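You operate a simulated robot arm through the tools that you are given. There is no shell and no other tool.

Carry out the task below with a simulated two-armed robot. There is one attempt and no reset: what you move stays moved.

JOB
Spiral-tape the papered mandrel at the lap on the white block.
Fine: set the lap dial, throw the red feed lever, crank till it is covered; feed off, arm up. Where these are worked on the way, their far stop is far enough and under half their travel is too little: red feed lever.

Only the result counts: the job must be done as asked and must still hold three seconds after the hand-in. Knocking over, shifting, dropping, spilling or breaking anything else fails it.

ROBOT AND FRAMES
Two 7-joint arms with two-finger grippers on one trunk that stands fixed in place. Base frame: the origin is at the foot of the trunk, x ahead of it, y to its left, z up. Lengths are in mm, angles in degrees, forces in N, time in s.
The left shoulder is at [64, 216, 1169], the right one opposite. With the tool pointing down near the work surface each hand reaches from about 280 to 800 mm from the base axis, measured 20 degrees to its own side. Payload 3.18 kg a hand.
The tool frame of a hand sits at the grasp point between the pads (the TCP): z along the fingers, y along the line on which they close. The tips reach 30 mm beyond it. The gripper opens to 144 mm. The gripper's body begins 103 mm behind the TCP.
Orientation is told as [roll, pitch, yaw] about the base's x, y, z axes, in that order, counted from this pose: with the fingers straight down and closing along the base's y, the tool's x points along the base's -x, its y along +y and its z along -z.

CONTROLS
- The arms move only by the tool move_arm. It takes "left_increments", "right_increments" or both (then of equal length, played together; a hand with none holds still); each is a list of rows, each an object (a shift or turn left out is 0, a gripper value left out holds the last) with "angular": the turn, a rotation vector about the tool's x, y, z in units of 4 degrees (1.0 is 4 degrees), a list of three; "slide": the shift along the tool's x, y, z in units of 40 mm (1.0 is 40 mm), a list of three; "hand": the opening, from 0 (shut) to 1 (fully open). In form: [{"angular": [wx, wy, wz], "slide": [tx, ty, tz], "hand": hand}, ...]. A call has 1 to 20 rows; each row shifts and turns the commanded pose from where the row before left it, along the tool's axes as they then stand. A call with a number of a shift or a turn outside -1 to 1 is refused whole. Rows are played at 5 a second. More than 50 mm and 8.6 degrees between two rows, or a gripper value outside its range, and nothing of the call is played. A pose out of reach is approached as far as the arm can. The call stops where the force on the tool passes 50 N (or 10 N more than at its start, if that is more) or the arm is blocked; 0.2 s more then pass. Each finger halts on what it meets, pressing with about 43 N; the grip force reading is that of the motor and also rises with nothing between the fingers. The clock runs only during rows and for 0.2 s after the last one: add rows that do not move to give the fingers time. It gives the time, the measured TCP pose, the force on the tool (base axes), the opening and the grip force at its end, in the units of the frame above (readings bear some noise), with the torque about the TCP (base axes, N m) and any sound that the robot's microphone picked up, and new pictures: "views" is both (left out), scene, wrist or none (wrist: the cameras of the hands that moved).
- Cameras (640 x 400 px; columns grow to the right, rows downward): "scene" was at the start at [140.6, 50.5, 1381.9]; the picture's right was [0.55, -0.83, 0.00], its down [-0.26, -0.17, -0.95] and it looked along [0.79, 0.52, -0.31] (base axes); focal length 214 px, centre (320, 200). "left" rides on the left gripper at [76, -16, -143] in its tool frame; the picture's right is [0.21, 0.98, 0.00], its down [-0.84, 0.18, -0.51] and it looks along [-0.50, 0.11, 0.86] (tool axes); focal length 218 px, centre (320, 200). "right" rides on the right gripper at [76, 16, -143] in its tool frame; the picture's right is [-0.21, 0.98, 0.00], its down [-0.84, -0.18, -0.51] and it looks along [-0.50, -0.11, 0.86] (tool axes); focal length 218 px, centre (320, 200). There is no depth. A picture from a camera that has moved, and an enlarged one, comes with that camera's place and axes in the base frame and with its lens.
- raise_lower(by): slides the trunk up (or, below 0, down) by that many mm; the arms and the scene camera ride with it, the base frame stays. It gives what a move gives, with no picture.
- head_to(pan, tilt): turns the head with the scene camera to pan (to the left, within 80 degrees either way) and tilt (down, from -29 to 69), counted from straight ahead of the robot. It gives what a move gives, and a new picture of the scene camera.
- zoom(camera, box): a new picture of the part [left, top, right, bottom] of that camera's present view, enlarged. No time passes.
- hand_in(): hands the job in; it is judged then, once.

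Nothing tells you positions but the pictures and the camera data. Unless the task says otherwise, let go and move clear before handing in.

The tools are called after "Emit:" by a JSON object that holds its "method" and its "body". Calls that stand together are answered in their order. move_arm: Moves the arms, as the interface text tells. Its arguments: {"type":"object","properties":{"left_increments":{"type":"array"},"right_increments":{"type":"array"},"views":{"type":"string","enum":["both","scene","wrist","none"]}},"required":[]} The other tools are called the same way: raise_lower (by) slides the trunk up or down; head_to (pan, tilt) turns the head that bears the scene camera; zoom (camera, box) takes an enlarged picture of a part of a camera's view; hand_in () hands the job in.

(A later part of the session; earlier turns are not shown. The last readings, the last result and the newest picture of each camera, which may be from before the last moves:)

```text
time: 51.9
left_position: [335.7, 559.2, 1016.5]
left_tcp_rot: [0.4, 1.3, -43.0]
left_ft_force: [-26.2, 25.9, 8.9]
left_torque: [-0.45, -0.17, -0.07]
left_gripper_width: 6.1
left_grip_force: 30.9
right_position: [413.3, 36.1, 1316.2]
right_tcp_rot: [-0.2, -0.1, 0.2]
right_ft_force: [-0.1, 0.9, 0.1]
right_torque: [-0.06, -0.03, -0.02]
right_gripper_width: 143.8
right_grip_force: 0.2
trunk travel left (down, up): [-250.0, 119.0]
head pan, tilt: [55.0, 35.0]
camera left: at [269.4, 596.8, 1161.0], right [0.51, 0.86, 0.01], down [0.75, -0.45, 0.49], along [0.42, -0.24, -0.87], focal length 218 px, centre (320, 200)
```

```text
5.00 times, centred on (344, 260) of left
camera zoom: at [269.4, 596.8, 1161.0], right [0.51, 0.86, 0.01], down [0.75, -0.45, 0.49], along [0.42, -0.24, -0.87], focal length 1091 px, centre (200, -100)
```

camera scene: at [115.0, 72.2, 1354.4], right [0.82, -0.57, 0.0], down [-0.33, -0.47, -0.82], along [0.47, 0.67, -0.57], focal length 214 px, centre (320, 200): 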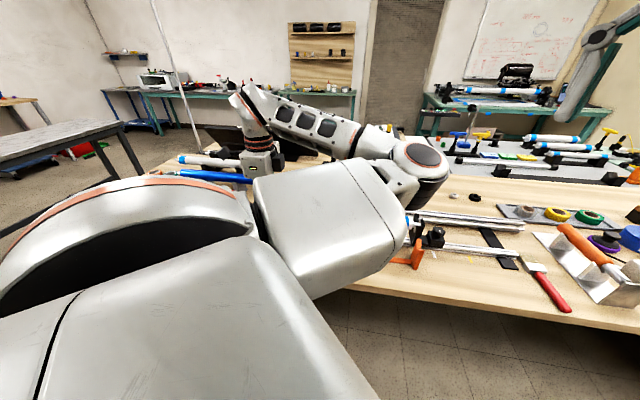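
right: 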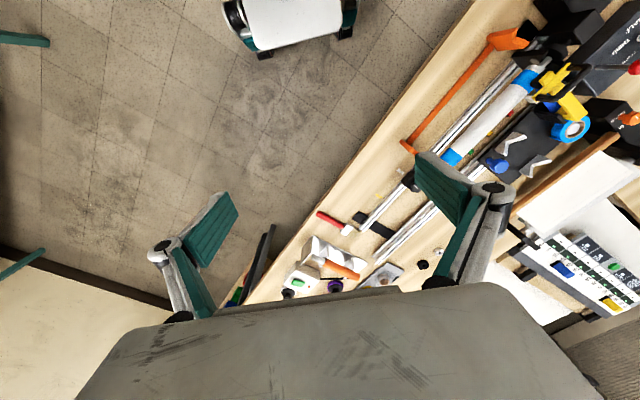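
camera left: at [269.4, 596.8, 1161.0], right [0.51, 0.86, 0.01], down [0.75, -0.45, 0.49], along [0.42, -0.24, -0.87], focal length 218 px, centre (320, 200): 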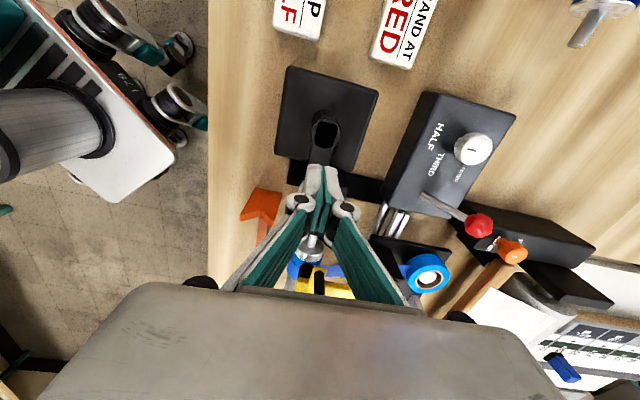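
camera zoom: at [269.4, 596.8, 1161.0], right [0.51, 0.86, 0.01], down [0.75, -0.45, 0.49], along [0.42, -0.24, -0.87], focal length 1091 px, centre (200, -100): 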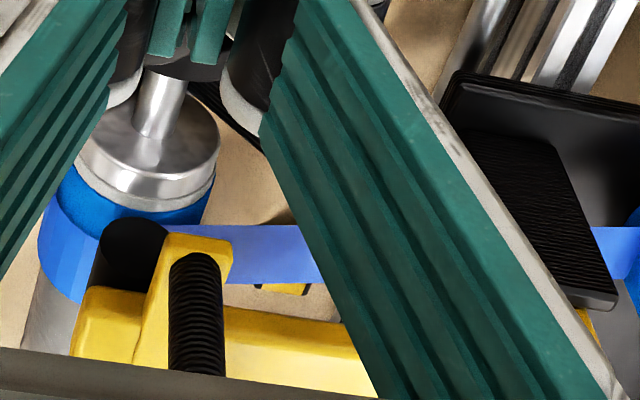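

Counter-clockwise moved the carriage about 8–9 mm and laid fresh tape, so that is the working direction. I'll free the hand and regrip the knob where its radius lines up with the tool x axis. After that I'll crank with a regrip each turn.

Emit:
{"method": "move_arm", "body": {"left_increments": [{"slide": [0.5, 0, 0]}, {}, {"slide": [0, 0, -0.85]}, {"slide": [0, 0, -0.85], "hand": 0.4}, {}, {}], "views": "wrist"}}

Emit:
{"method": "zoom", "body": {"camera": "left", "box": [200, 80, 440, 230]}}

```text
time: 53.3
left_position: [329.5, 562.3, 1081.2]
left_tcp_rot: [-0.1, 0.0, -44.4]
left_ft_force: [0.9, 0.4, -0.6]
left_torque: [0.02, -0.04, 0.03]
left_gripper_width: 57.7
left_grip_force: 0.0
right_position: [416.4, 33.6, 1314.8]
right_tcp_rot: [-0.1, 0.0, 0.1]
right_ft_force: [-0.7, 0.1, 0.1]
right_torque: [-0.01, -0.03, -0.01]
right_gripper_width: 144.1
right_grip_force: 0.0
trunk travel left (down, up): [-250.0, 119.0]
head pan, tilt: [55.0, 35.0]
camera left: at [264.1, 604.4, 1224.3], right [0.53, 0.85, 0.0], down [0.73, -0.46, 0.51], along [0.43, -0.27, -0.86], focal length 218 px, centre (320, 200)
```

left: 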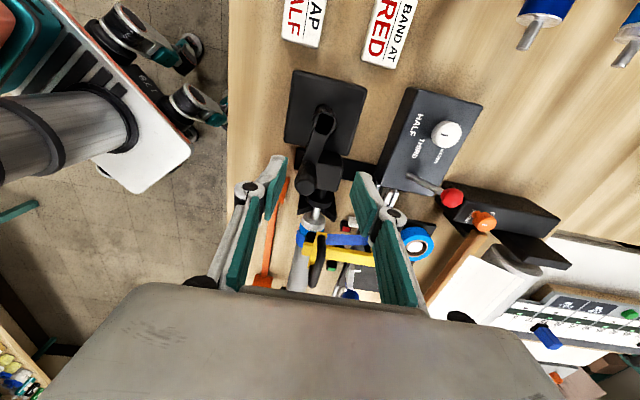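

```text
2.67 times, centred on (320, 155) of left
camera zoom: at [264.1, 604.4, 1224.3], right [0.53, 0.85, 0.0], down [0.73, -0.46, 0.51], along [0.43, -0.27, -0.86], focal length 582 px, centre (320, 320)
```

zoom: 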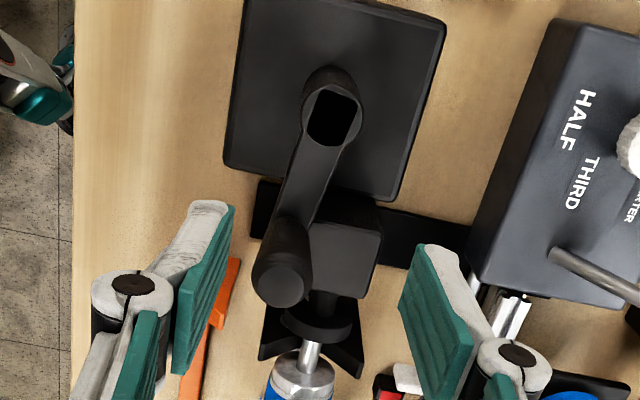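

The knob is at [343.5,536], about -53°. I'll align, descend and grip it.

Emit:
{"method": "move_arm", "body": {"left_increments": [{"slide": [-0.69, -0.18, 0], "angular": [0, 0, 0.15]}, {}, {"slide": [0, 0, 0.9]}, {"slide": [0, 0, 0.9]}, {}, {"hand": 0.08}, {}, {}], "views": "wrist"}}

Emit:
{"method": "zoom", "body": {"camera": "left", "box": [200, 80, 440, 230]}}

```text
time: 55.1
left_position: [333.5, 546.0, 1004.5]
left_tcp_rot: [-0.7, -0.3, -42.6]
left_ft_force: [-0.1, -2.6, -15.7]
left_torque: [0.56, -1.03, 0.02]
left_gripper_width: 19.0
left_grip_force: 44.9
right_position: [417.4, 34.8, 1313.1]
right_tcp_rot: [-0.1, 0.2, 0.2]
right_ft_force: [0.3, -1.0, -0.2]
right_torque: [-0.01, -0.02, -0.01]
right_gripper_width: 143.8
right_grip_force: 0.0
trunk travel left (down, up): [-250.0, 119.0]
head pan, tilt: [55.0, 35.0]
camera left: at [267.6, 589.1, 1147.0], right [0.51, 0.86, -0.01], down [0.74, -0.43, 0.51], along [0.43, -0.27, -0.86], focal length 218 px, centre (320, 200)
```

left: 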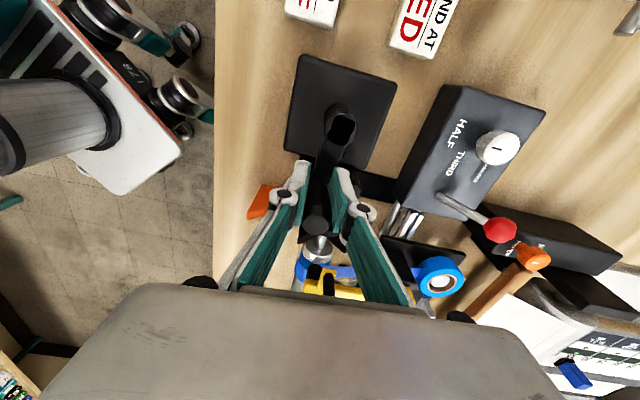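

```text
2.67 times, centred on (320, 155) of left
camera zoom: at [267.6, 589.1, 1147.0], right [0.51, 0.86, -0.01], down [0.74, -0.43, 0.51], along [0.43, -0.27, -0.86], focal length 582 px, centre (320, 320)
```

zoom: 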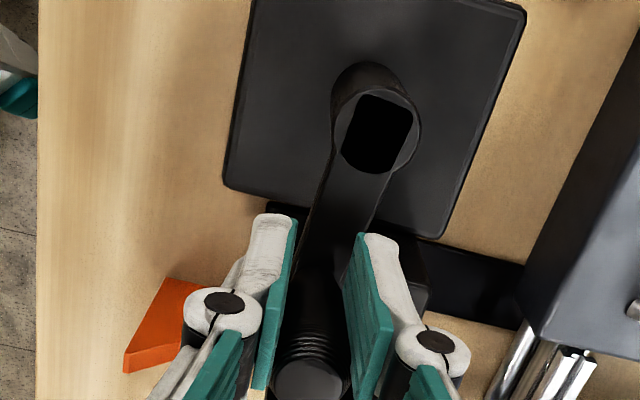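

The hand ended about 15–20 mm short of the commanded spot without any tool force, so something is limiting the arm. I'll let it settle and look at the scene.

Emit:
{"method": "move_arm", "body": {"left_increments": [{}, {}, {}], "views": "scene"}}

Emit:
{"method": "head_to", "body": {"pan": 30, "tilt": 50}}

```text
time: 55.9
left_position: [335.7, 547.8, 1004.0]
left_tcp_rot: [-0.7, -0.1, -42.8]
left_ft_force: [-0.1, -1.9, -21.6]
left_torque: [0.55, -0.7, -0.01]
left_gripper_width: 18.6
left_grip_force: 45.0
right_position: [418.5, 34.5, 1314.5]
right_tcp_rot: [-0.2, 0.1, 0.1]
right_ft_force: [0.5, -0.3, 0.0]
right_torque: [0.0, 0.03, 0.01]
right_gripper_width: 144.0
right_grip_force: 0.1
trunk travel left (down, up): [-250.0, 119.0]
head pan, tilt: [55.0, 35.0]
camera scene: at [114.2, 72.5, 1354.7], right [0.82, -0.57, 0.0], down [-0.33, -0.47, -0.82], along [0.47, 0.67, -0.57], focal length 214 px, centre (320, 200)
```

scene: 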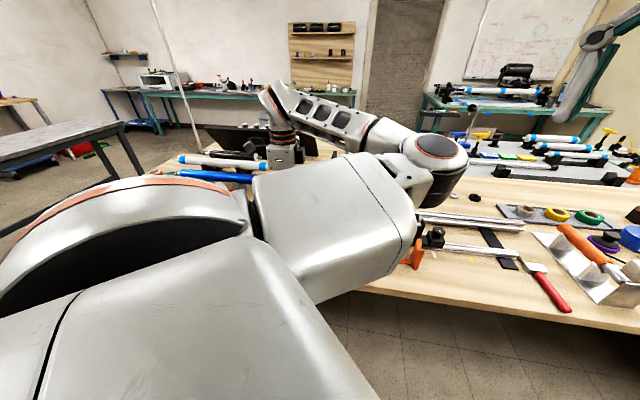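

```text
time: 56.8
left_position: [334.4, 548.4, 1005.3]
left_tcp_rot: [-0.6, 0.2, -42.8]
left_ft_force: [-0.3, 0.8, -23.7]
left_torque: [0.46, -0.54, 0.03]
left_gripper_width: 18.3
left_grip_force: 45.5
right_position: [418.0, 34.2, 1313.4]
right_tcp_rot: [-0.2, 0.2, 0.3]
right_ft_force: [-0.2, 0.4, 0.0]
right_torque: [-0.01, 0.02, -0.01]
right_gripper_width: 143.9
right_grip_force: 0.0
trunk travel left (down, up): [-250.0, 119.0]
head pan, tilt: [30.0, 50.0]
camera scene: at [130.4, 39.2, 1333.1], right [0.5, -0.87, 0.0], down [-0.66, -0.38, -0.64], along [0.56, 0.32, -0.77], focal length 214 px, centre (320, 200)
```

scene: 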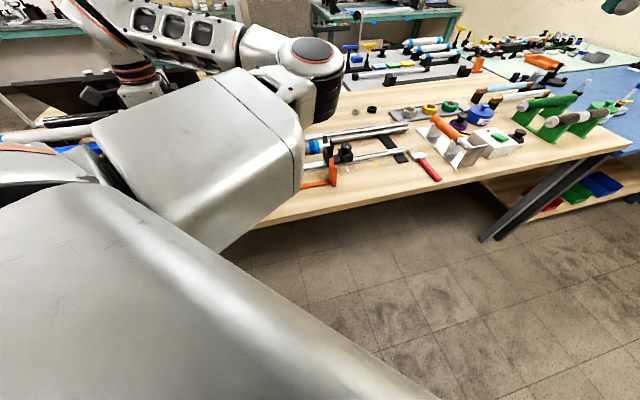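

The elbow and forearm look clear of everything, so this is probably a joint limit for yaw -45° at this spot. I'll release, rise and turn to yaw 0°, which should be mid-range here.

Emit:
{"method": "move_arm", "body": {"left_increments": [{"hand": 0.42}, {}, {"slide": [0, 0, -0.9]}, {"slide": [0, 0, -0.9]}, {"angular": [0, 0, -0.95]}, {"angular": [0, 0, -0.95]}, {"angular": [0, 0, -0.95]}, {"angular": [0, 0, -0.95]}, {"angular": [0, 0, -0.95]}, {"angular": [0, 0, -0.95]}, {"angular": [0, 0, -0.95]}, {"angular": [0, 0, -0.95]}, {"angular": [0, 0, -0.95]}, {"angular": [0, 0, -0.95]}, {"angular": [0, 0, -0.95]}, {"angular": [0, 0, -0.8]}, {}, {}]}}

Emit:
{"method": "zoom", "body": {"camera": "left", "box": [160, 60, 480, 260]}}

```text
time: 60.8
left_position: [314.0, 566.7, 1072.7]
left_tcp_rot: [0.9, 2.4, 6.1]
left_ft_force: [-0.3, -0.2, 0.7]
left_torque: [0.0, -0.03, -0.02]
left_gripper_width: 60.6
left_grip_force: 0.0
right_position: [416.8, 33.3, 1312.6]
right_tcp_rot: [0.0, 0.1, 0.2]
right_ft_force: [-0.4, -0.3, 0.7]
right_torque: [-0.01, 0.0, 0.03]
right_gripper_width: 143.9
right_grip_force: 0.1
trunk travel left (down, up): [-250.0, 119.0]
head pan, tilt: [30.0, 50.0]
stopped in row 18 (left hand): the arm was blocked; the commanded pose is now the measured one
camera scene: at [129.4, 38.0, 1333.2], right [0.5, -0.87, 0.0], down [-0.66, -0.38, -0.64], along [0.56, 0.32, -0.77], focal length 214 px, centre (320, 200)
camera left: at [246.4, 541.0, 1217.9], right [-0.31, 0.95, 0.02], down [0.84, 0.26, 0.47], along [0.44, 0.17, -0.88], focal length 218 px, centre (320, 200)
```

scene: 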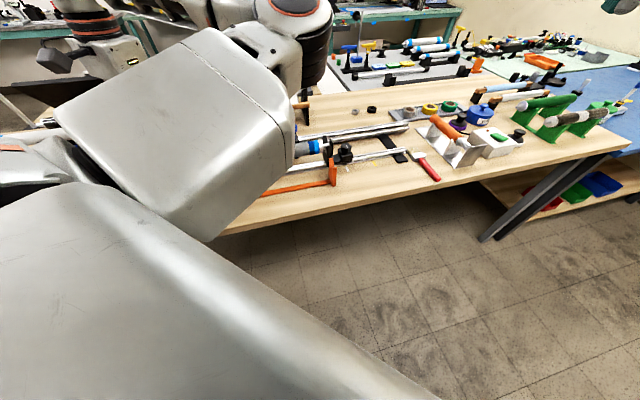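
left: 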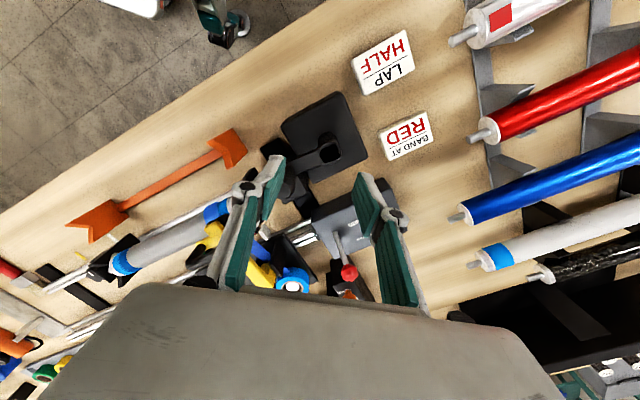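

```text
2.00 times, centred on (320, 160) of left
camera zoom: at [246.4, 541.0, 1217.9], right [-0.31, 0.95, 0.02], down [0.84, 0.26, 0.47], along [0.44, 0.17, -0.88], focal length 436 px, centre (320, 280)
```

zoom: 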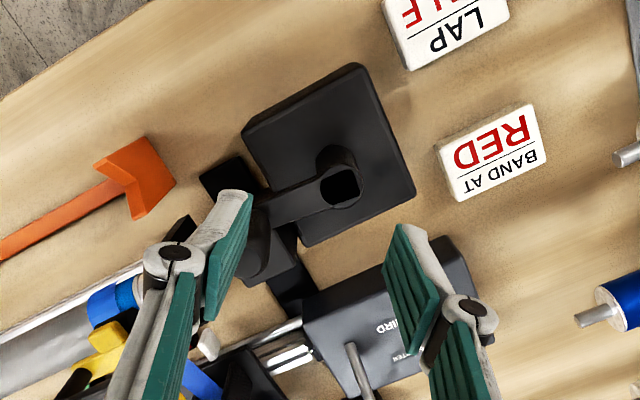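

The arm is too folded to reach this side of the crank circle. I'll raise the trunk to open up the arm's posture, then retry.

Emit:
{"method": "raise_lower", "body": {"by": 110}}

Emit:
{"method": "move_arm", "body": {"left_increments": [{}, {}]}}

```text
time: 62.2
left_position: [313.1, 567.0, 1181.4]
left_tcp_rot: [0.7, 2.5, 6.3]
left_ft_force: [-0.4, -0.2, -0.6]
left_torque: [-0.01, 0.0, 0.02]
left_gripper_width: 60.7
left_grip_force: 0.2
right_position: [417.7, 33.3, 1423.2]
right_tcp_rot: [-0.1, 0.1, 0.2]
right_ft_force: [0.2, -0.4, 0.7]
right_torque: [0.0, -0.05, -0.03]
right_gripper_width: 143.9
right_grip_force: 0.1
trunk travel left (down, up): [-360.0, 9.0]
head pan, tilt: [30.0, 50.0]
```

```text
time: 62.8
left_position: [313.8, 568.0, 1181.4]
left_tcp_rot: [0.5, 2.5, 6.4]
left_ft_force: [0.6, 0.3, 0.0]
left_torque: [0.02, 0.01, 0.01]
left_gripper_width: 60.2
left_grip_force: 0.1
right_position: [415.9, 33.2, 1423.9]
right_tcp_rot: [-0.1, -0.1, 0.2]
right_ft_force: [-0.2, 0.1, -0.7]
right_torque: [-0.04, -0.02, -0.01]
right_gripper_width: 144.0
right_grip_force: 0.0
trunk travel left (down, up): [-360.0, 9.0]
head pan, tilt: [30.0, 50.0]
camera scene: at [108.1, 37.5, 1444.6], right [0.5, -0.87, 0.0], down [-0.66, -0.38, -0.64], along [0.56, 0.32, -0.77], focal length 214 px, centre (320, 200)
camera left: at [245.4, 541.8, 1327.3], right [-0.31, 0.95, 0.02], down [0.84, 0.27, 0.47], along [0.44, 0.17, -0.88], focal length 218 px, centre (320, 200)
```

scene: 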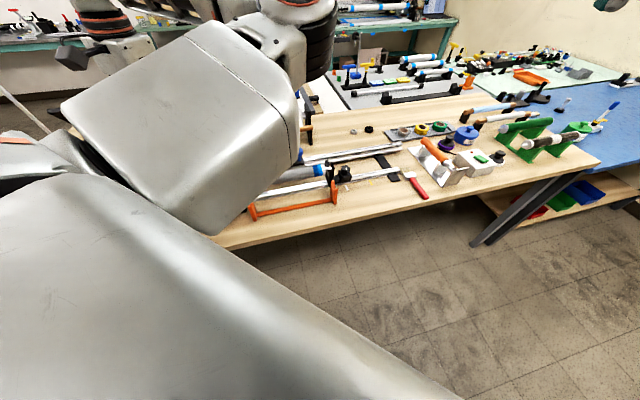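
left: 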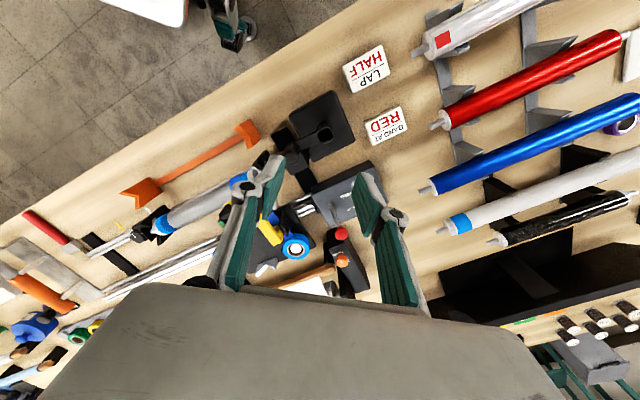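

Emit:
{"method": "move_arm", "body": {"left_increments": [{"angular": [0.06, -0.31, 0.8]}, {"angular": [0.06, -0.31, 0.8]}, {"slide": [0, 0, 0.85]}, {"slide": [0, 0, 0.85]}, {"slide": [0, 0, 0.8]}, {"slide": [-0.43, -0.35, 0]}, {"slide": [-0.43, -0.35, 0]}, {}, {}]}}

Emit:
{"method": "zoom", "body": {"camera": "left", "box": [160, 60, 480, 260]}}

```text
time: 64.8
left_position: [336.3, 548.4, 1075.2]
left_tcp_rot: [-0.3, 0.7, 2.1]
left_ft_force: [-0.1, 0.0, 0.1]
left_torque: [-0.02, -0.01, 0.04]
left_gripper_width: 60.8
left_grip_force: 0.1
right_position: [417.0, 33.9, 1424.1]
right_tcp_rot: [-0.1, 0.0, 0.2]
right_ft_force: [0.5, -0.2, 0.5]
right_torque: [-0.05, 0.02, -0.01]
right_gripper_width: 143.8
right_grip_force: 0.0
trunk travel left (down, up): [-360.0, 9.0]
head pan, tilt: [30.0, 50.0]
camera scene: at [108.0, 38.0, 1444.6], right [0.5, -0.87, 0.0], down [-0.66, -0.38, -0.64], along [0.56, 0.32, -0.77], focal length 214 px, centre (320, 200)
camera left: at [262.2, 530.9, 1219.8], right [-0.24, 0.97, 0.0], down [0.84, 0.21, 0.5], along [0.48, 0.12, -0.87], focal length 218 px, centre (320, 200)
```

scene: 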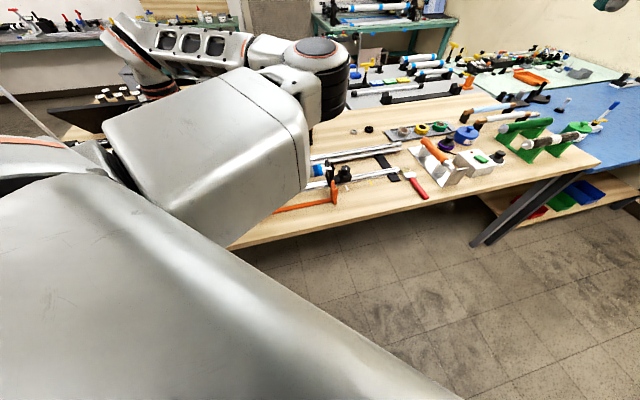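
left: 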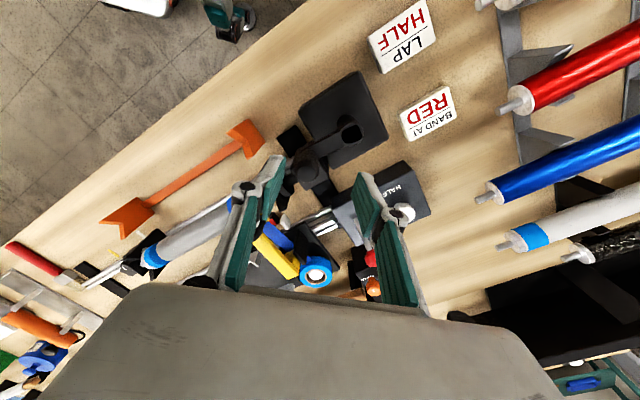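

```text
2.00 times, centred on (320, 160) of left
camera zoom: at [262.2, 530.9, 1219.8], right [-0.24, 0.97, 0.0], down [0.84, 0.21, 0.5], along [0.48, 0.12, -0.87], focal length 436 px, centre (320, 280)
```

zoom: 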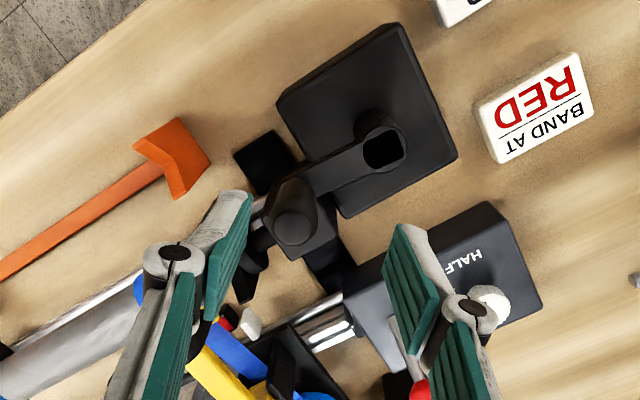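

The hand still falls short toward -m, so the arm's posture limits how far the wrist goes that way. I'll return to yaw -45° and lean the hand about 20°, so the wrist sits toward +m while the fingertips reach the knob.

Emit:
{"method": "move_arm", "body": {"left_increments": [{"angular": [0, 0, 0.98]}, {"angular": [0, 0, 0.98]}, {"angular": [0, 0, 0.98]}, {"angular": [0, 0, 0.98]}, {"angular": [0, 0, 0.98]}, {"angular": [0, 0, 0.98]}, {"angular": [0, 0, 0.98]}, {"angular": [0, 0, 0.98]}, {"angular": [0, 0, 0.98]}, {"angular": [0, 0, 0.98]}, {"angular": [0, 0, 0.98]}, {"angular": [0, 0, 0.98]}, {"angular": [0, -1, 0]}, {"angular": [0, -1, 0]}, {"angular": [0, -1, 0]}, {"angular": [0, -1, 0]}, {"angular": [0, -1, 0]}, {}, {}]}}

```text
time: 68.8
left_position: [352.2, 534.1, 1084.4]
left_tcp_rot: [0.2, -20.1, -48.1]
left_ft_force: [0.3, 0.0, -1.3]
left_torque: [0.02, 0.0, -0.02]
left_gripper_width: 60.6
left_grip_force: 0.1
right_position: [417.5, 33.1, 1425.4]
right_tcp_rot: [0.0, 0.1, 0.2]
right_ft_force: [-0.1, 0.6, -0.2]
right_torque: [0.0, 0.02, 0.0]
right_gripper_width: 144.2
right_grip_force: 0.0
trunk travel left (down, up): [-360.0, 9.0]
head pan, tilt: [30.0, 50.0]
camera scene: at [107.8, 37.9, 1444.6], right [0.5, -0.87, 0.0], down [-0.66, -0.38, -0.64], along [0.56, 0.32, -0.77], focal length 214 px, centre (320, 200)
camera left: at [258.7, 613.7, 1191.2], right [0.6, 0.8, -0.07], down [0.54, -0.34, 0.77], along [0.59, -0.49, -0.64], focal length 218 px, centre (320, 200)
```

scene: 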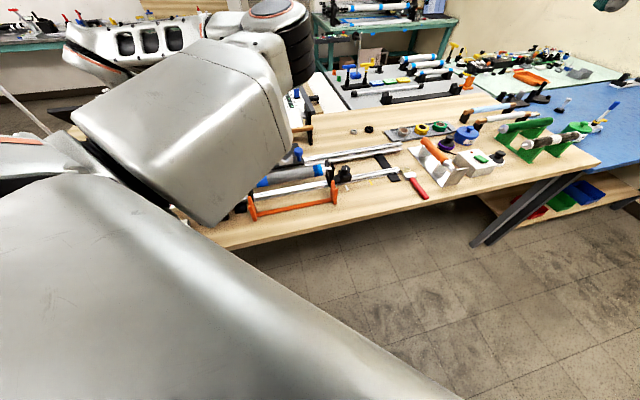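
left: 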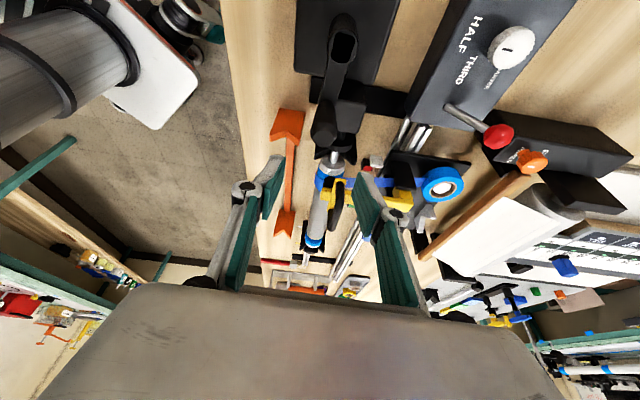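

The lean works: the hand now reaches the commanded spot, and the camera sees the mandrel too. I'll zoom in on it.

Emit:
{"method": "zoom", "body": {"camera": "left", "box": [280, 120, 480, 270]}}

Emit:
{"method": "zoom", "body": {"camera": "left", "box": [290, 0, 390, 180]}}

```text
2.67 times, centred on (380, 195) of left
camera zoom: at [258.7, 613.7, 1191.2], right [0.6, 0.8, -0.07], down [0.54, -0.34, 0.77], along [0.59, -0.49, -0.64], focal length 582 px, centre (160, 213)
```

zoom: 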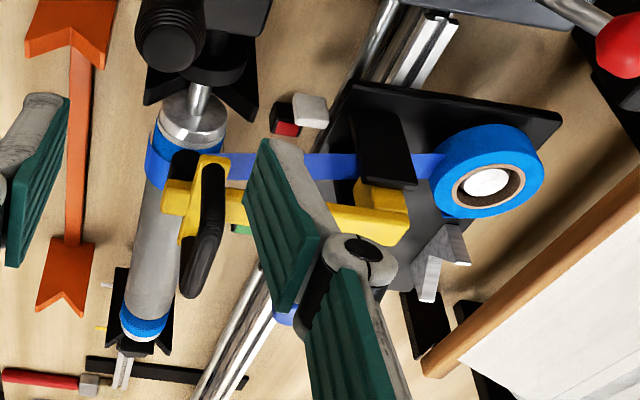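

```text
2.22 times, centred on (340, 90) of left
camera zoom: at [258.7, 613.7, 1191.2], right [0.6, 0.8, -0.07], down [0.54, -0.34, 0.77], along [0.59, -0.49, -0.64], focal length 485 px, centre (276, 444)
```

zoom: 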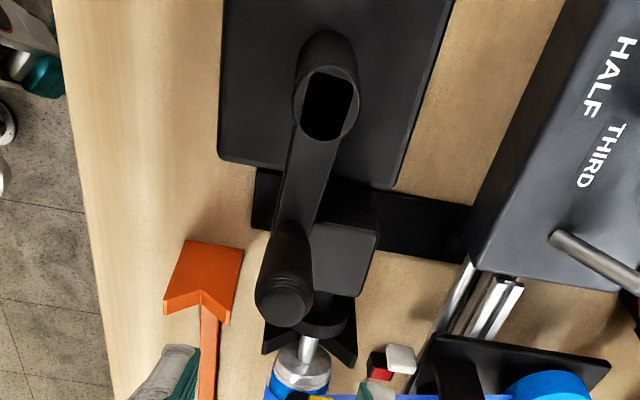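

I can see fresh tape starting at the headstock band. The knob is at about -51° on the circle. I'll align with it, descend vertically with the lean, and grip.

Emit:
{"method": "move_arm", "body": {"left_increments": [{"angular": [-0.265, 0, -0.73]}, {"slide": [0.207, -0.058, -0.075]}, {"slide": [0.316, 0, 0.87]}, {"slide": [0.316, 0, 0.87]}, {}, {"hand": 0.08}, {}, {}], "views": "wrist"}}

Emit:
{"method": "zoom", "body": {"camera": "left", "box": [200, 80, 440, 230]}}

```text
time: 70.6
left_position: [345.9, 539.0, 1007.5]
left_tcp_rot: [0.3, -20.0, -44.9]
left_ft_force: [1.1, -0.9, 0.5]
left_torque: [-0.06, 0.05, 0.0]
left_gripper_width: 20.4
left_grip_force: 45.4
right_position: [417.3, 34.6, 1424.2]
right_tcp_rot: [-0.1, 0.0, 0.2]
right_ft_force: [-0.4, 0.1, -0.7]
right_torque: [0.02, -0.01, 0.0]
right_gripper_width: 143.9
right_grip_force: 0.1
trunk travel left (down, up): [-360.0, 9.0]
head pan, tilt: [30.0, 50.0]
camera left: at [247.5, 613.1, 1116.0], right [0.55, 0.83, -0.07], down [0.56, -0.31, 0.77], along [0.62, -0.46, -0.64], focal length 218 px, centre (320, 200)
```

left: 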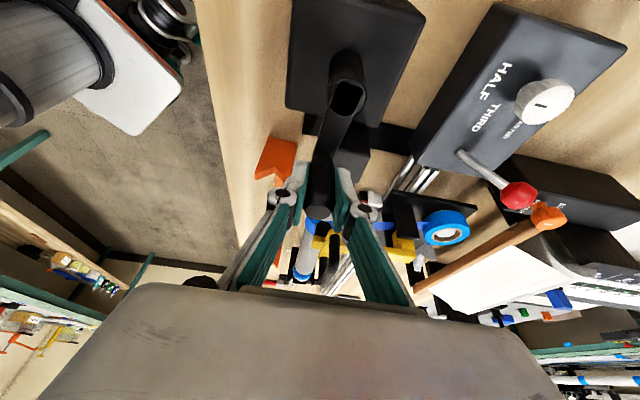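

```text
2.67 times, centred on (320, 155) of left
camera zoom: at [247.5, 613.1, 1116.0], right [0.55, 0.83, -0.07], down [0.56, -0.31, 0.77], along [0.62, -0.46, -0.64], focal length 582 px, centre (320, 320)
```

zoom: 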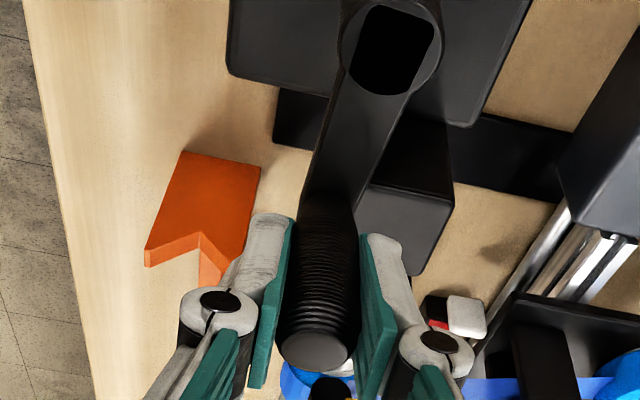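

The knob is gripped squarely at [346,539]. I'll crank a quarter turn counter-clockwise and check.

Emit:
{"method": "move_arm", "body": {"left_increments": [{"slide": [0.059, 0.536, -0.021]}, {"slide": [0.247, 0.471, -0.09]}, {"slide": [0.398, 0.335, -0.145]}, {"slide": [0.488, 0.147, -0.1775]}, {}], "views": "wrist"}}

Emit:
{"method": "zoom", "body": {"camera": "left", "box": [200, 120, 520, 320]}}

```text
time: 71.8
left_position: [350.2, 618.2, 1008.4]
left_tcp_rot: [0.2, -20.0, -44.9]
left_ft_force: [4.8, 4.5, -7.2]
left_torque: [0.18, 0.35, 0.02]
left_gripper_width: 20.5
left_grip_force: 45.6
right_position: [418.1, 34.3, 1424.3]
right_tcp_rot: [-0.1, 0.1, 0.1]
right_ft_force: [-0.6, 0.3, -0.7]
right_torque: [0.04, 0.0, 0.01]
right_gripper_width: 143.9
right_grip_force: 0.0
trunk travel left (down, up): [-360.0, 9.0]
head pan, tilt: [30.0, 50.0]
camera left: at [253.1, 692.1, 1116.2], right [0.55, 0.83, -0.07], down [0.56, -0.31, 0.77], along [0.62, -0.46, -0.64], focal length 218 px, centre (320, 200)
```

left: 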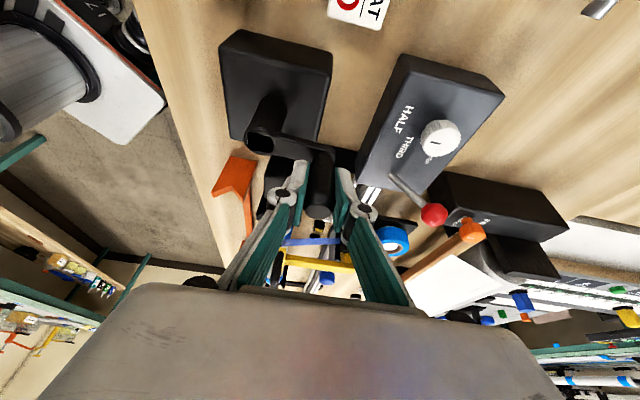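

```text
2.00 times, centred on (360, 220) of left
camera zoom: at [253.1, 692.1, 1116.2], right [0.55, 0.83, -0.07], down [0.56, -0.31, 0.77], along [0.62, -0.46, -0.64], focal length 436 px, centre (240, 160)
```

zoom: 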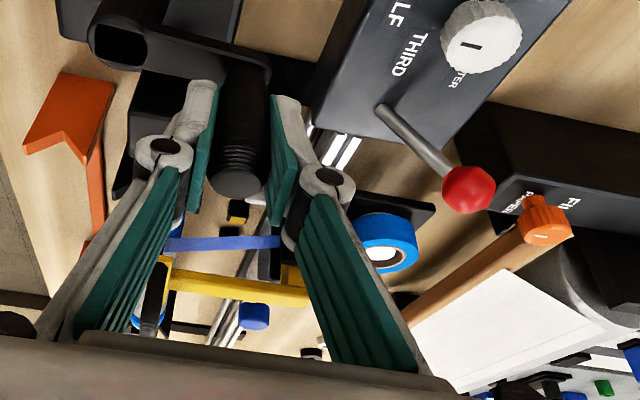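

Low force and good tracking. I'll complete the turn.

Emit:
{"method": "move_arm", "body": {"left_increments": [{"slide": [0.504, -0.0625, -0.183]}, {"slide": [0.443, -0.263, -0.161]}, {"slide": [0.315, -0.423, -0.1145]}, {"slide": [0.138, -0.519, -0.05]}, {"slide": [-0.059, -0.536, 0.021]}, {"slide": [-0.247, -0.471, 0.09]}, {"slide": [-0.398, -0.335, 0.145]}, {"slide": [-0.488, -0.147, 0.1775]}, {"slide": [-0.504, 0.0625, 0.183]}, {"slide": [-0.443, 0.263, 0.161]}, {"slide": [-0.315, 0.423, 0.1145]}, {"slide": [-0.138, 0.519, 0.05]}, {}], "views": "wrist"}}

Emit:
{"method": "zoom", "body": {"camera": "left", "box": [200, 120, 520, 320]}}

```text
time: 74.6
left_position: [344.3, 539.8, 1008.3]
left_tcp_rot: [0.1, -20.1, -45.1]
left_ft_force: [2.8, -5.0, -8.1]
left_torque: [-0.04, -0.15, 0.0]
left_gripper_width: 20.4
left_grip_force: 45.1
right_position: [418.1, 33.8, 1424.0]
right_tcp_rot: [-0.1, 0.1, 0.2]
right_ft_force: [1.3, -0.1, 0.1]
right_torque: [0.04, 0.02, 0.01]
right_gripper_width: 143.9
right_grip_force: 0.0
trunk travel left (down, up): [-360.0, 9.0]
head pan, tilt: [30.0, 50.0]
camera left: at [248.2, 613.8, 1115.9], right [0.55, 0.83, -0.07], down [0.56, -0.31, 0.77], along [0.62, -0.46, -0.64], focal length 218 px, centre (320, 200)
```

left: 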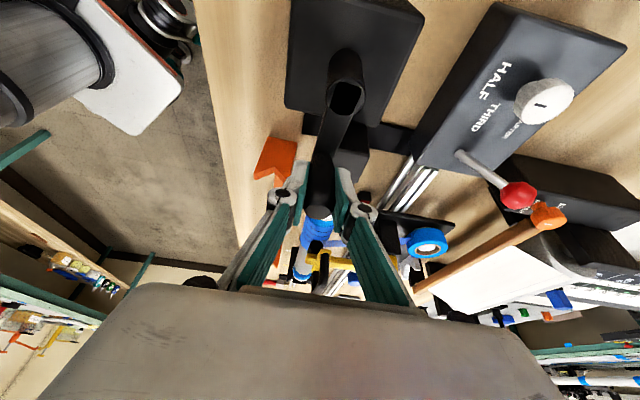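

```text
2.00 times, centred on (360, 220) of left
camera zoom: at [248.2, 613.8, 1115.9], right [0.55, 0.83, -0.07], down [0.56, -0.31, 0.77], along [0.62, -0.46, -0.64], focal length 436 px, centre (240, 160)
```

zoom: 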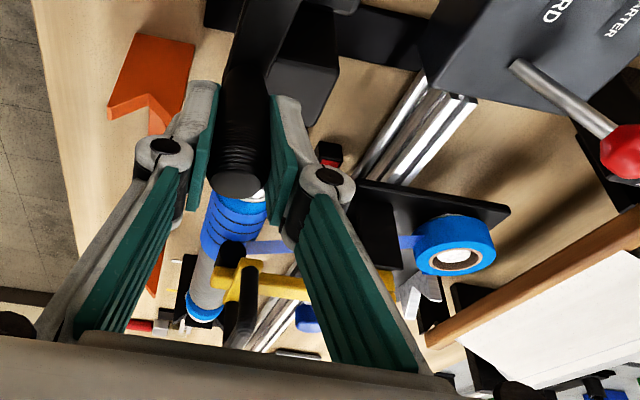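

Tape is winding on neatly and the carriage is advancing. I'll check the wraps closely.

Emit:
{"method": "zoom", "body": {"camera": "left", "box": [280, 195, 376, 295]}}

```text
4.00 times, centred on (328, 245) of left
camera zoom: at [248.2, 613.8, 1115.9], right [0.55, 0.83, -0.07], down [0.56, -0.31, 0.77], along [0.62, -0.46, -0.64], focal length 873 px, centre (288, 20)
```

zoom: 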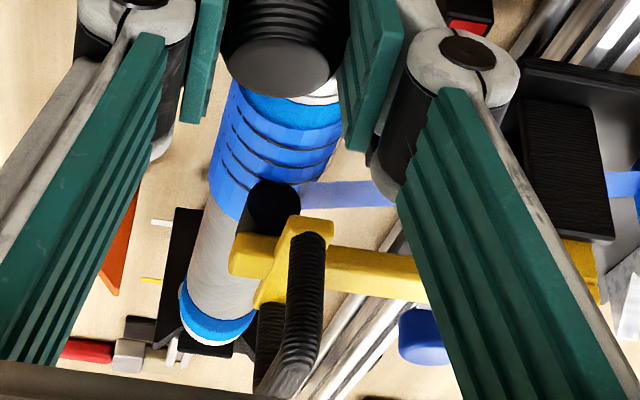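

Even spiral wraps are laid over about a third of the paper. Another full turn.

Emit:
{"method": "move_arm", "body": {"left_increments": [{"slide": [0.059, 0.536, -0.021]}, {"slide": [0.247, 0.471, -0.09]}, {"slide": [0.398, 0.335, -0.145]}, {"slide": [0.488, 0.147, -0.1775]}, {"slide": [0.504, -0.0625, -0.183]}, {"slide": [0.443, -0.263, -0.161]}, {"slide": [0.315, -0.423, -0.1145]}, {"slide": [0.138, -0.519, -0.05]}, {"slide": [-0.059, -0.536, 0.021]}, {"slide": [-0.247, -0.471, 0.09]}, {"slide": [-0.398, -0.335, 0.145]}, {"slide": [-0.488, -0.147, 0.1775]}, {"slide": [-0.504, 0.0625, 0.183]}, {"slide": [-0.443, 0.263, 0.161]}, {"slide": [-0.315, 0.423, 0.1145]}, {"slide": [-0.138, 0.519, 0.05]}, {}], "views": "wrist"}}

Emit:
{"method": "zoom", "body": {"camera": "left", "box": [280, 195, 376, 295]}}

Emit:
{"method": "zoom", "body": {"camera": "left", "box": [240, 90, 400, 240]}}

```text
time: 78.2
left_position: [344.2, 538.2, 1008.1]
left_tcp_rot: [0.2, -20.1, -44.8]
left_ft_force: [-3.7, 3.6, 6.3]
left_torque: [0.04, 0.06, 0.02]
left_gripper_width: 20.7
left_grip_force: 45.6
right_position: [416.6, 33.1, 1424.0]
right_tcp_rot: [-0.2, 0.0, 0.3]
right_ft_force: [1.0, 0.2, -0.3]
right_torque: [-0.01, -0.01, 0.01]
right_gripper_width: 144.3
right_grip_force: 0.0
trunk travel left (down, up): [-360.0, 9.0]
head pan, tilt: [30.0, 50.0]
camera left: at [247.1, 612.8, 1116.0], right [0.55, 0.83, -0.07], down [0.56, -0.31, 0.77], along [0.62, -0.46, -0.64], focal length 218 px, centre (320, 200)
```

left: 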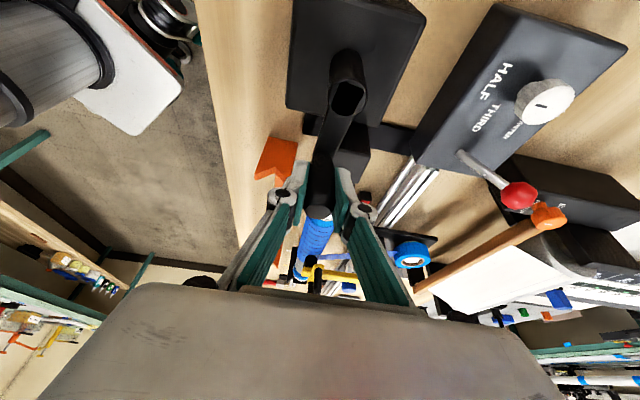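

```text
4.00 times, centred on (328, 245) of left
camera zoom: at [247.1, 612.8, 1116.0], right [0.55, 0.83, -0.07], down [0.56, -0.31, 0.77], along [0.62, -0.46, -0.64], focal length 873 px, centre (288, 20)
```

zoom: 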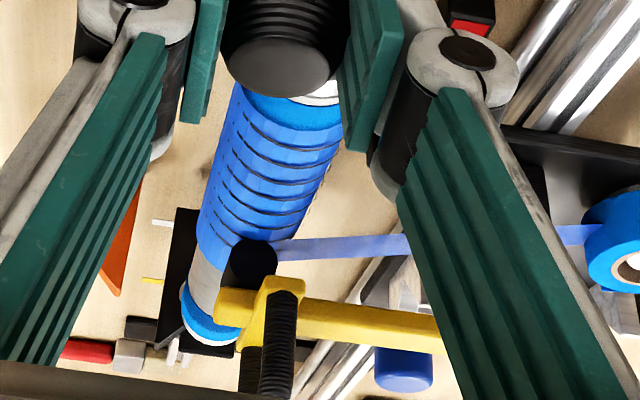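

```text
2.67 times, centred on (320, 165) of left
camera zoom: at [247.1, 612.8, 1116.0], right [0.55, 0.83, -0.07], down [0.56, -0.31, 0.77], along [0.62, -0.46, -0.64], focal length 582 px, centre (320, 293)
```

zoom: 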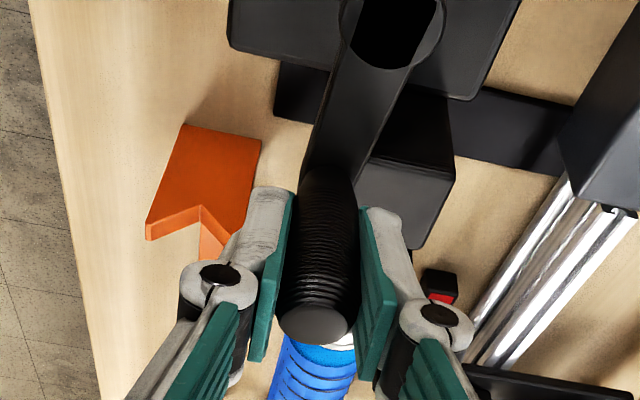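

About two-thirds covered. One more turn, then inspect.

Emit:
{"method": "move_arm", "body": {"left_increments": [{"slide": [0.059, 0.536, -0.021]}, {"slide": [0.247, 0.471, -0.09]}, {"slide": [0.398, 0.335, -0.145]}, {"slide": [0.488, 0.147, -0.1775]}, {"slide": [0.504, -0.0625, -0.183]}, {"slide": [0.443, -0.263, -0.161]}, {"slide": [0.315, -0.423, -0.1145]}, {"slide": [0.138, -0.519, -0.05]}, {"slide": [-0.059, -0.536, 0.021]}, {"slide": [-0.247, -0.471, 0.09]}, {"slide": [-0.398, -0.335, 0.145]}, {"slide": [-0.488, -0.147, 0.1775]}, {"slide": [-0.504, 0.0625, 0.183]}, {"slide": [-0.443, 0.263, 0.161]}, {"slide": [-0.315, 0.423, 0.1145]}, {"slide": [-0.138, 0.519, 0.05]}, {}], "views": "wrist"}}

Emit:
{"method": "zoom", "body": {"camera": "left", "box": [280, 195, 376, 295]}}

Emit:
{"method": "zoom", "body": {"camera": "left", "box": [240, 90, 400, 240]}}

```text
time: 81.8
left_position: [346.4, 540.8, 1007.6]
left_tcp_rot: [0.2, -20.2, -45.1]
left_ft_force: [0.4, -0.3, -11.4]
left_torque: [-0.17, 0.0, -0.03]
left_gripper_width: 20.6
left_grip_force: 44.9
right_position: [417.3, 35.1, 1424.3]
right_tcp_rot: [-0.1, 0.1, 0.2]
right_ft_force: [-0.3, -0.2, 0.3]
right_torque: [-0.04, 0.02, 0.01]
right_gripper_width: 144.2
right_grip_force: 0.1
trunk travel left (down, up): [-360.0, 9.0]
head pan, tilt: [30.0, 50.0]
camera left: at [248.5, 614.0, 1116.5], right [0.55, 0.83, -0.07], down [0.56, -0.31, 0.77], along [0.62, -0.46, -0.64], focal length 218 px, centre (320, 200)
```

left: 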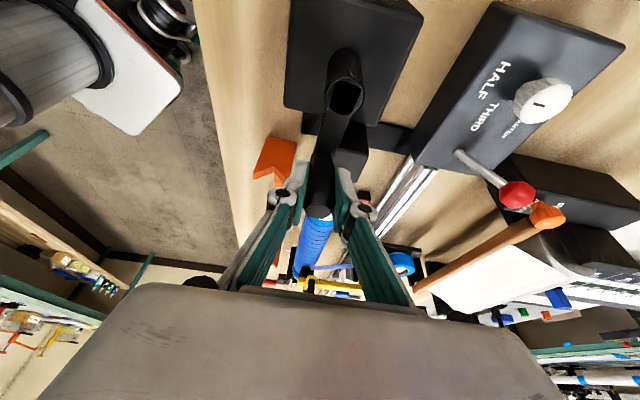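

```text
4.00 times, centred on (328, 245) of left
camera zoom: at [248.5, 614.0, 1116.5], right [0.55, 0.83, -0.07], down [0.56, -0.31, 0.77], along [0.62, -0.46, -0.64], focal length 873 px, centre (288, 20)
```

zoom: 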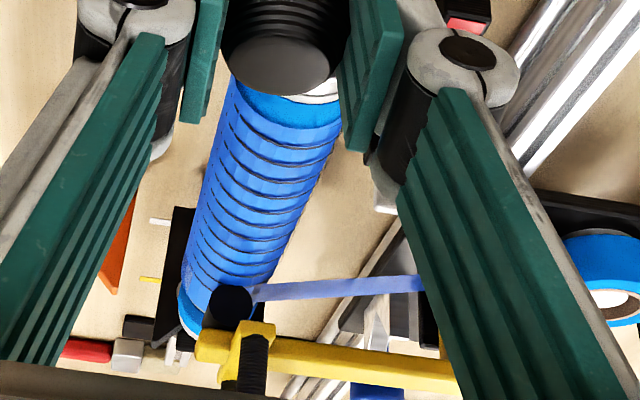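

```text
2.67 times, centred on (320, 165) of left
camera zoom: at [248.5, 614.0, 1116.5], right [0.55, 0.83, -0.07], down [0.56, -0.31, 0.77], along [0.62, -0.46, -0.64], focal length 582 px, centre (320, 293)
```

zoom: 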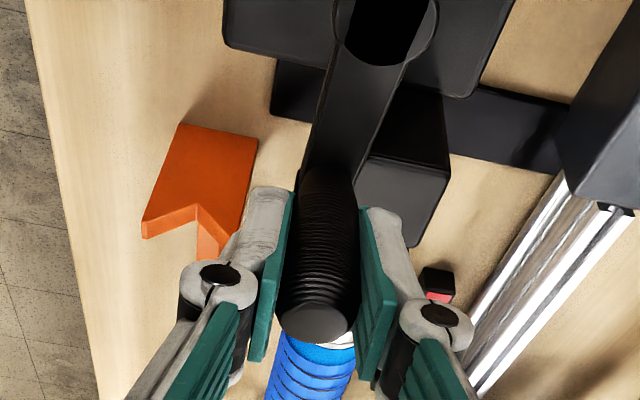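

Emit:
{"method": "zoom", "body": {"camera": "left", "box": [318, 254, 358, 294]}}

Emit:
{"method": "zoom", "body": {"camera": "left", "box": [285, 250, 350, 294]}}

Emit:
{"method": "zoom", "body": {"camera": "scene", "box": [220, 120, 420, 245]}}

```text
10.00 times, centred on (338, 274) of left
camera zoom: at [248.5, 614.0, 1116.5], right [0.55, 0.83, -0.07], down [0.56, -0.31, 0.77], along [0.62, -0.46, -0.64], focal length 2183 px, centre (140, -540)
```

zoom: 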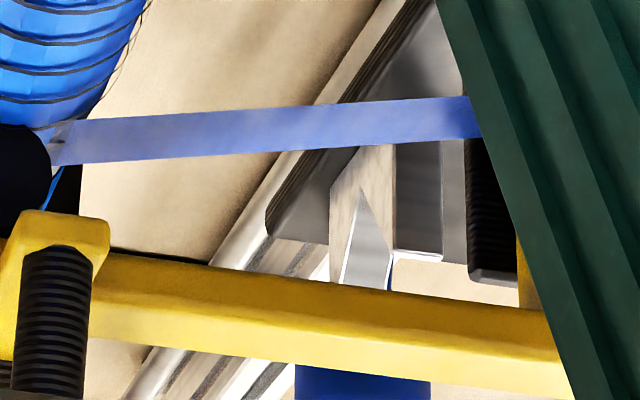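

```text
9.09 times, centred on (318, 272) of left
camera zoom: at [248.5, 614.0, 1116.5], right [0.55, 0.83, -0.07], down [0.56, -0.31, 0.77], along [0.62, -0.46, -0.64], focal length 1984 px, centre (343, -454)
```

zoom: 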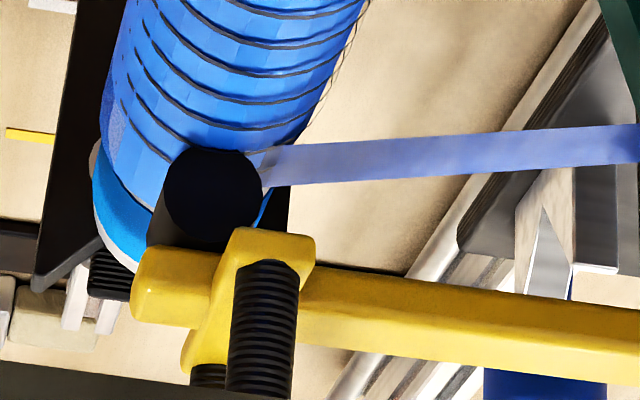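

```text
3.20 times, centred on (320, 182) of scene
camera zoom: at [108.6, 38.3, 1444.6], right [0.5, -0.87, 0.0], down [-0.66, -0.38, -0.64], along [0.56, 0.32, -0.77], focal length 686 px, centre (320, 256)
```

zoom: 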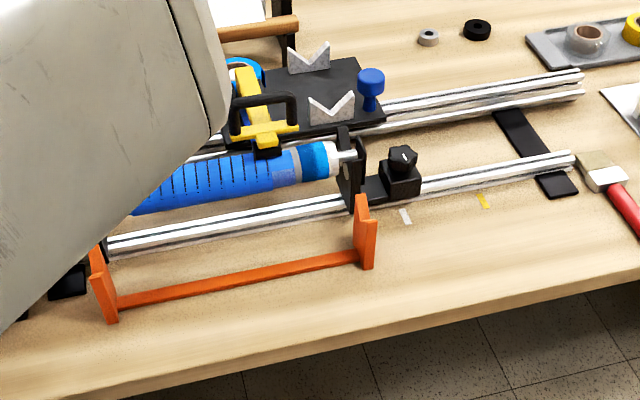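

The scene camera now sees the tail end of the mandrel. I'll zoom there.

Emit:
{"method": "zoom", "body": {"camera": "scene", "box": [280, 145, 344, 185]}}

```text
10.00 times, centred on (312, 165) of scene
camera zoom: at [108.6, 38.3, 1444.6], right [0.5, -0.87, 0.0], down [-0.66, -0.38, -0.64], along [0.56, 0.32, -0.77], focal length 2145 px, centre (400, 550)
```

zoom: 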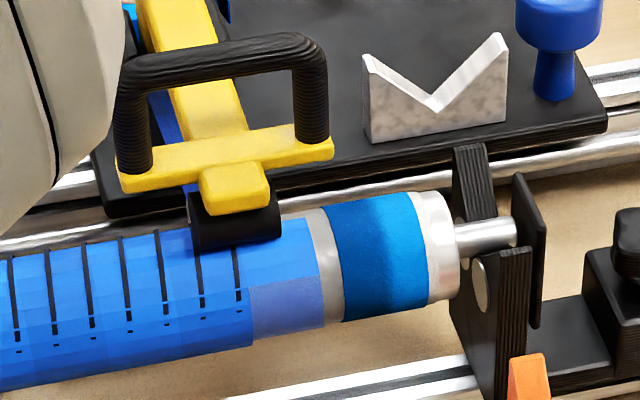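

A thin paper strip about half a wrap wide is left before the tail band. A quarter crank turn is about one wrap, so I'll do one quarter and look.

Emit:
{"method": "move_arm", "body": {"left_increments": [{"slide": [0.059, 0.536, -0.021]}, {"slide": [0.247, 0.471, -0.09]}, {"slide": [0.398, 0.335, -0.145]}, {"slide": [0.488, 0.147, -0.1775]}, {}], "views": "scene"}}

Emit:
{"method": "zoom", "body": {"camera": "scene", "box": [280, 145, 344, 185]}}

```text
time: 83.0
left_position: [350.8, 619.4, 1007.7]
left_tcp_rot: [0.3, -19.9, -45.1]
left_ft_force: [6.6, 6.3, 1.2]
left_torque: [-0.1, 0.35, 0.01]
left_gripper_width: 20.4
left_grip_force: 44.6
right_position: [417.4, 34.7, 1423.9]
right_tcp_rot: [-0.1, 0.2, 0.2]
right_ft_force: [0.4, -0.1, 0.3]
right_torque: [0.01, 0.03, 0.04]
right_gripper_width: 143.8
right_grip_force: 0.0
trunk travel left (down, up): [-360.0, 9.0]
head pan, tilt: [30.0, 50.0]
camera scene: at [109.2, 38.0, 1444.5], right [0.5, -0.87, 0.0], down [-0.66, -0.38, -0.64], along [0.56, 0.32, -0.77], focal length 214 px, centre (320, 200)
```

scene: 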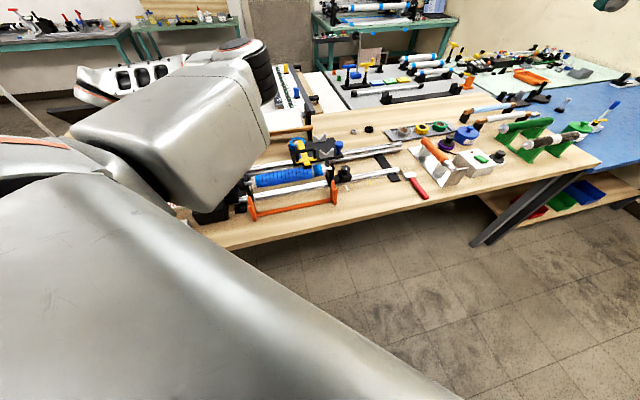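

```text
10.00 times, centred on (312, 165) of scene
camera zoom: at [109.2, 38.0, 1444.5], right [0.5, -0.87, 0.0], down [-0.66, -0.38, -0.64], along [0.56, 0.32, -0.77], focal length 2145 px, centre (400, 550)
```

zoom: 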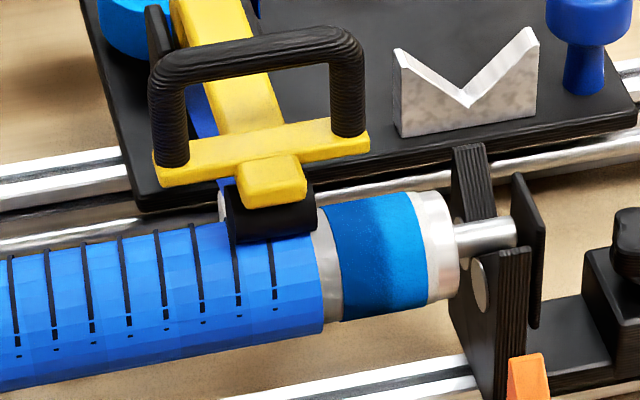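

The carriage advanced one wrap, but a sliver of paper still shows. Another quarter turn.

Emit:
{"method": "move_arm", "body": {"left_increments": [{"slide": [0.504, -0.0625, -0.183]}, {"slide": [0.443, -0.263, -0.161]}, {"slide": [0.315, -0.423, -0.1145]}, {"slide": [0.138, -0.519, -0.05]}, {}], "views": "scene"}}

Emit:
{"method": "zoom", "body": {"camera": "scene", "box": [280, 145, 344, 185]}}

```text
time: 84.2
left_position: [274.1, 622.6, 1007.0]
left_tcp_rot: [0.2, -20.1, -45.1]
left_ft_force: [7.0, -8.3, 5.5]
left_torque: [-0.21, -0.06, 0.01]
left_gripper_width: 20.7
left_grip_force: 44.9
right_position: [418.1, 33.0, 1423.2]
right_tcp_rot: [0.0, 0.1, 0.2]
right_ft_force: [-0.3, 0.0, 0.5]
right_torque: [0.02, -0.01, 0.0]
right_gripper_width: 144.2
right_grip_force: 0.0
trunk travel left (down, up): [-360.0, 9.0]
head pan, tilt: [30.0, 50.0]
camera scene: at [108.6, 36.1, 1444.6], right [0.5, -0.87, 0.0], down [-0.66, -0.38, -0.64], along [0.56, 0.32, -0.77], focal length 214 px, centre (320, 200)
```

scene: 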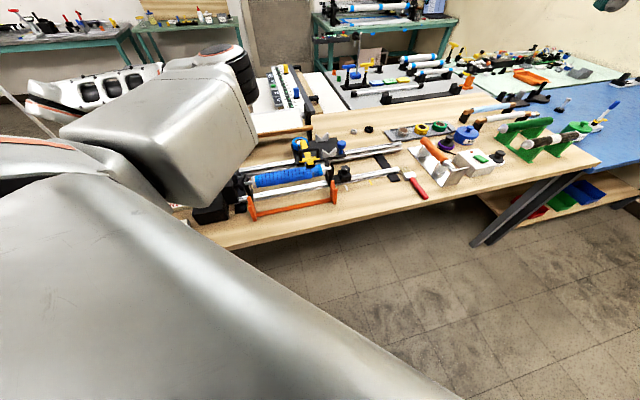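

```text
10.00 times, centred on (312, 165) of scene
camera zoom: at [108.6, 36.1, 1444.6], right [0.5, -0.87, 0.0], down [-0.66, -0.38, -0.64], along [0.56, 0.32, -0.77], focal length 2145 px, centre (400, 550)
```

zoom: 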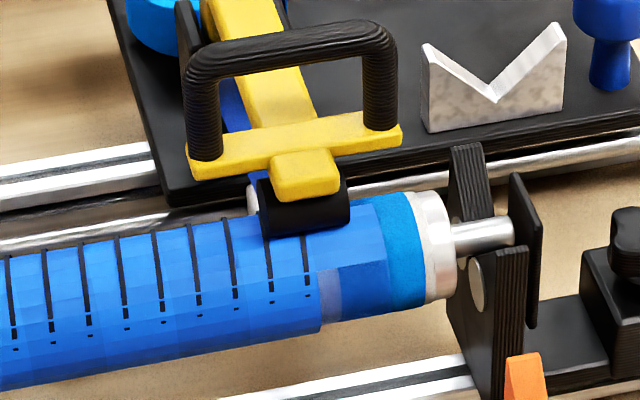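

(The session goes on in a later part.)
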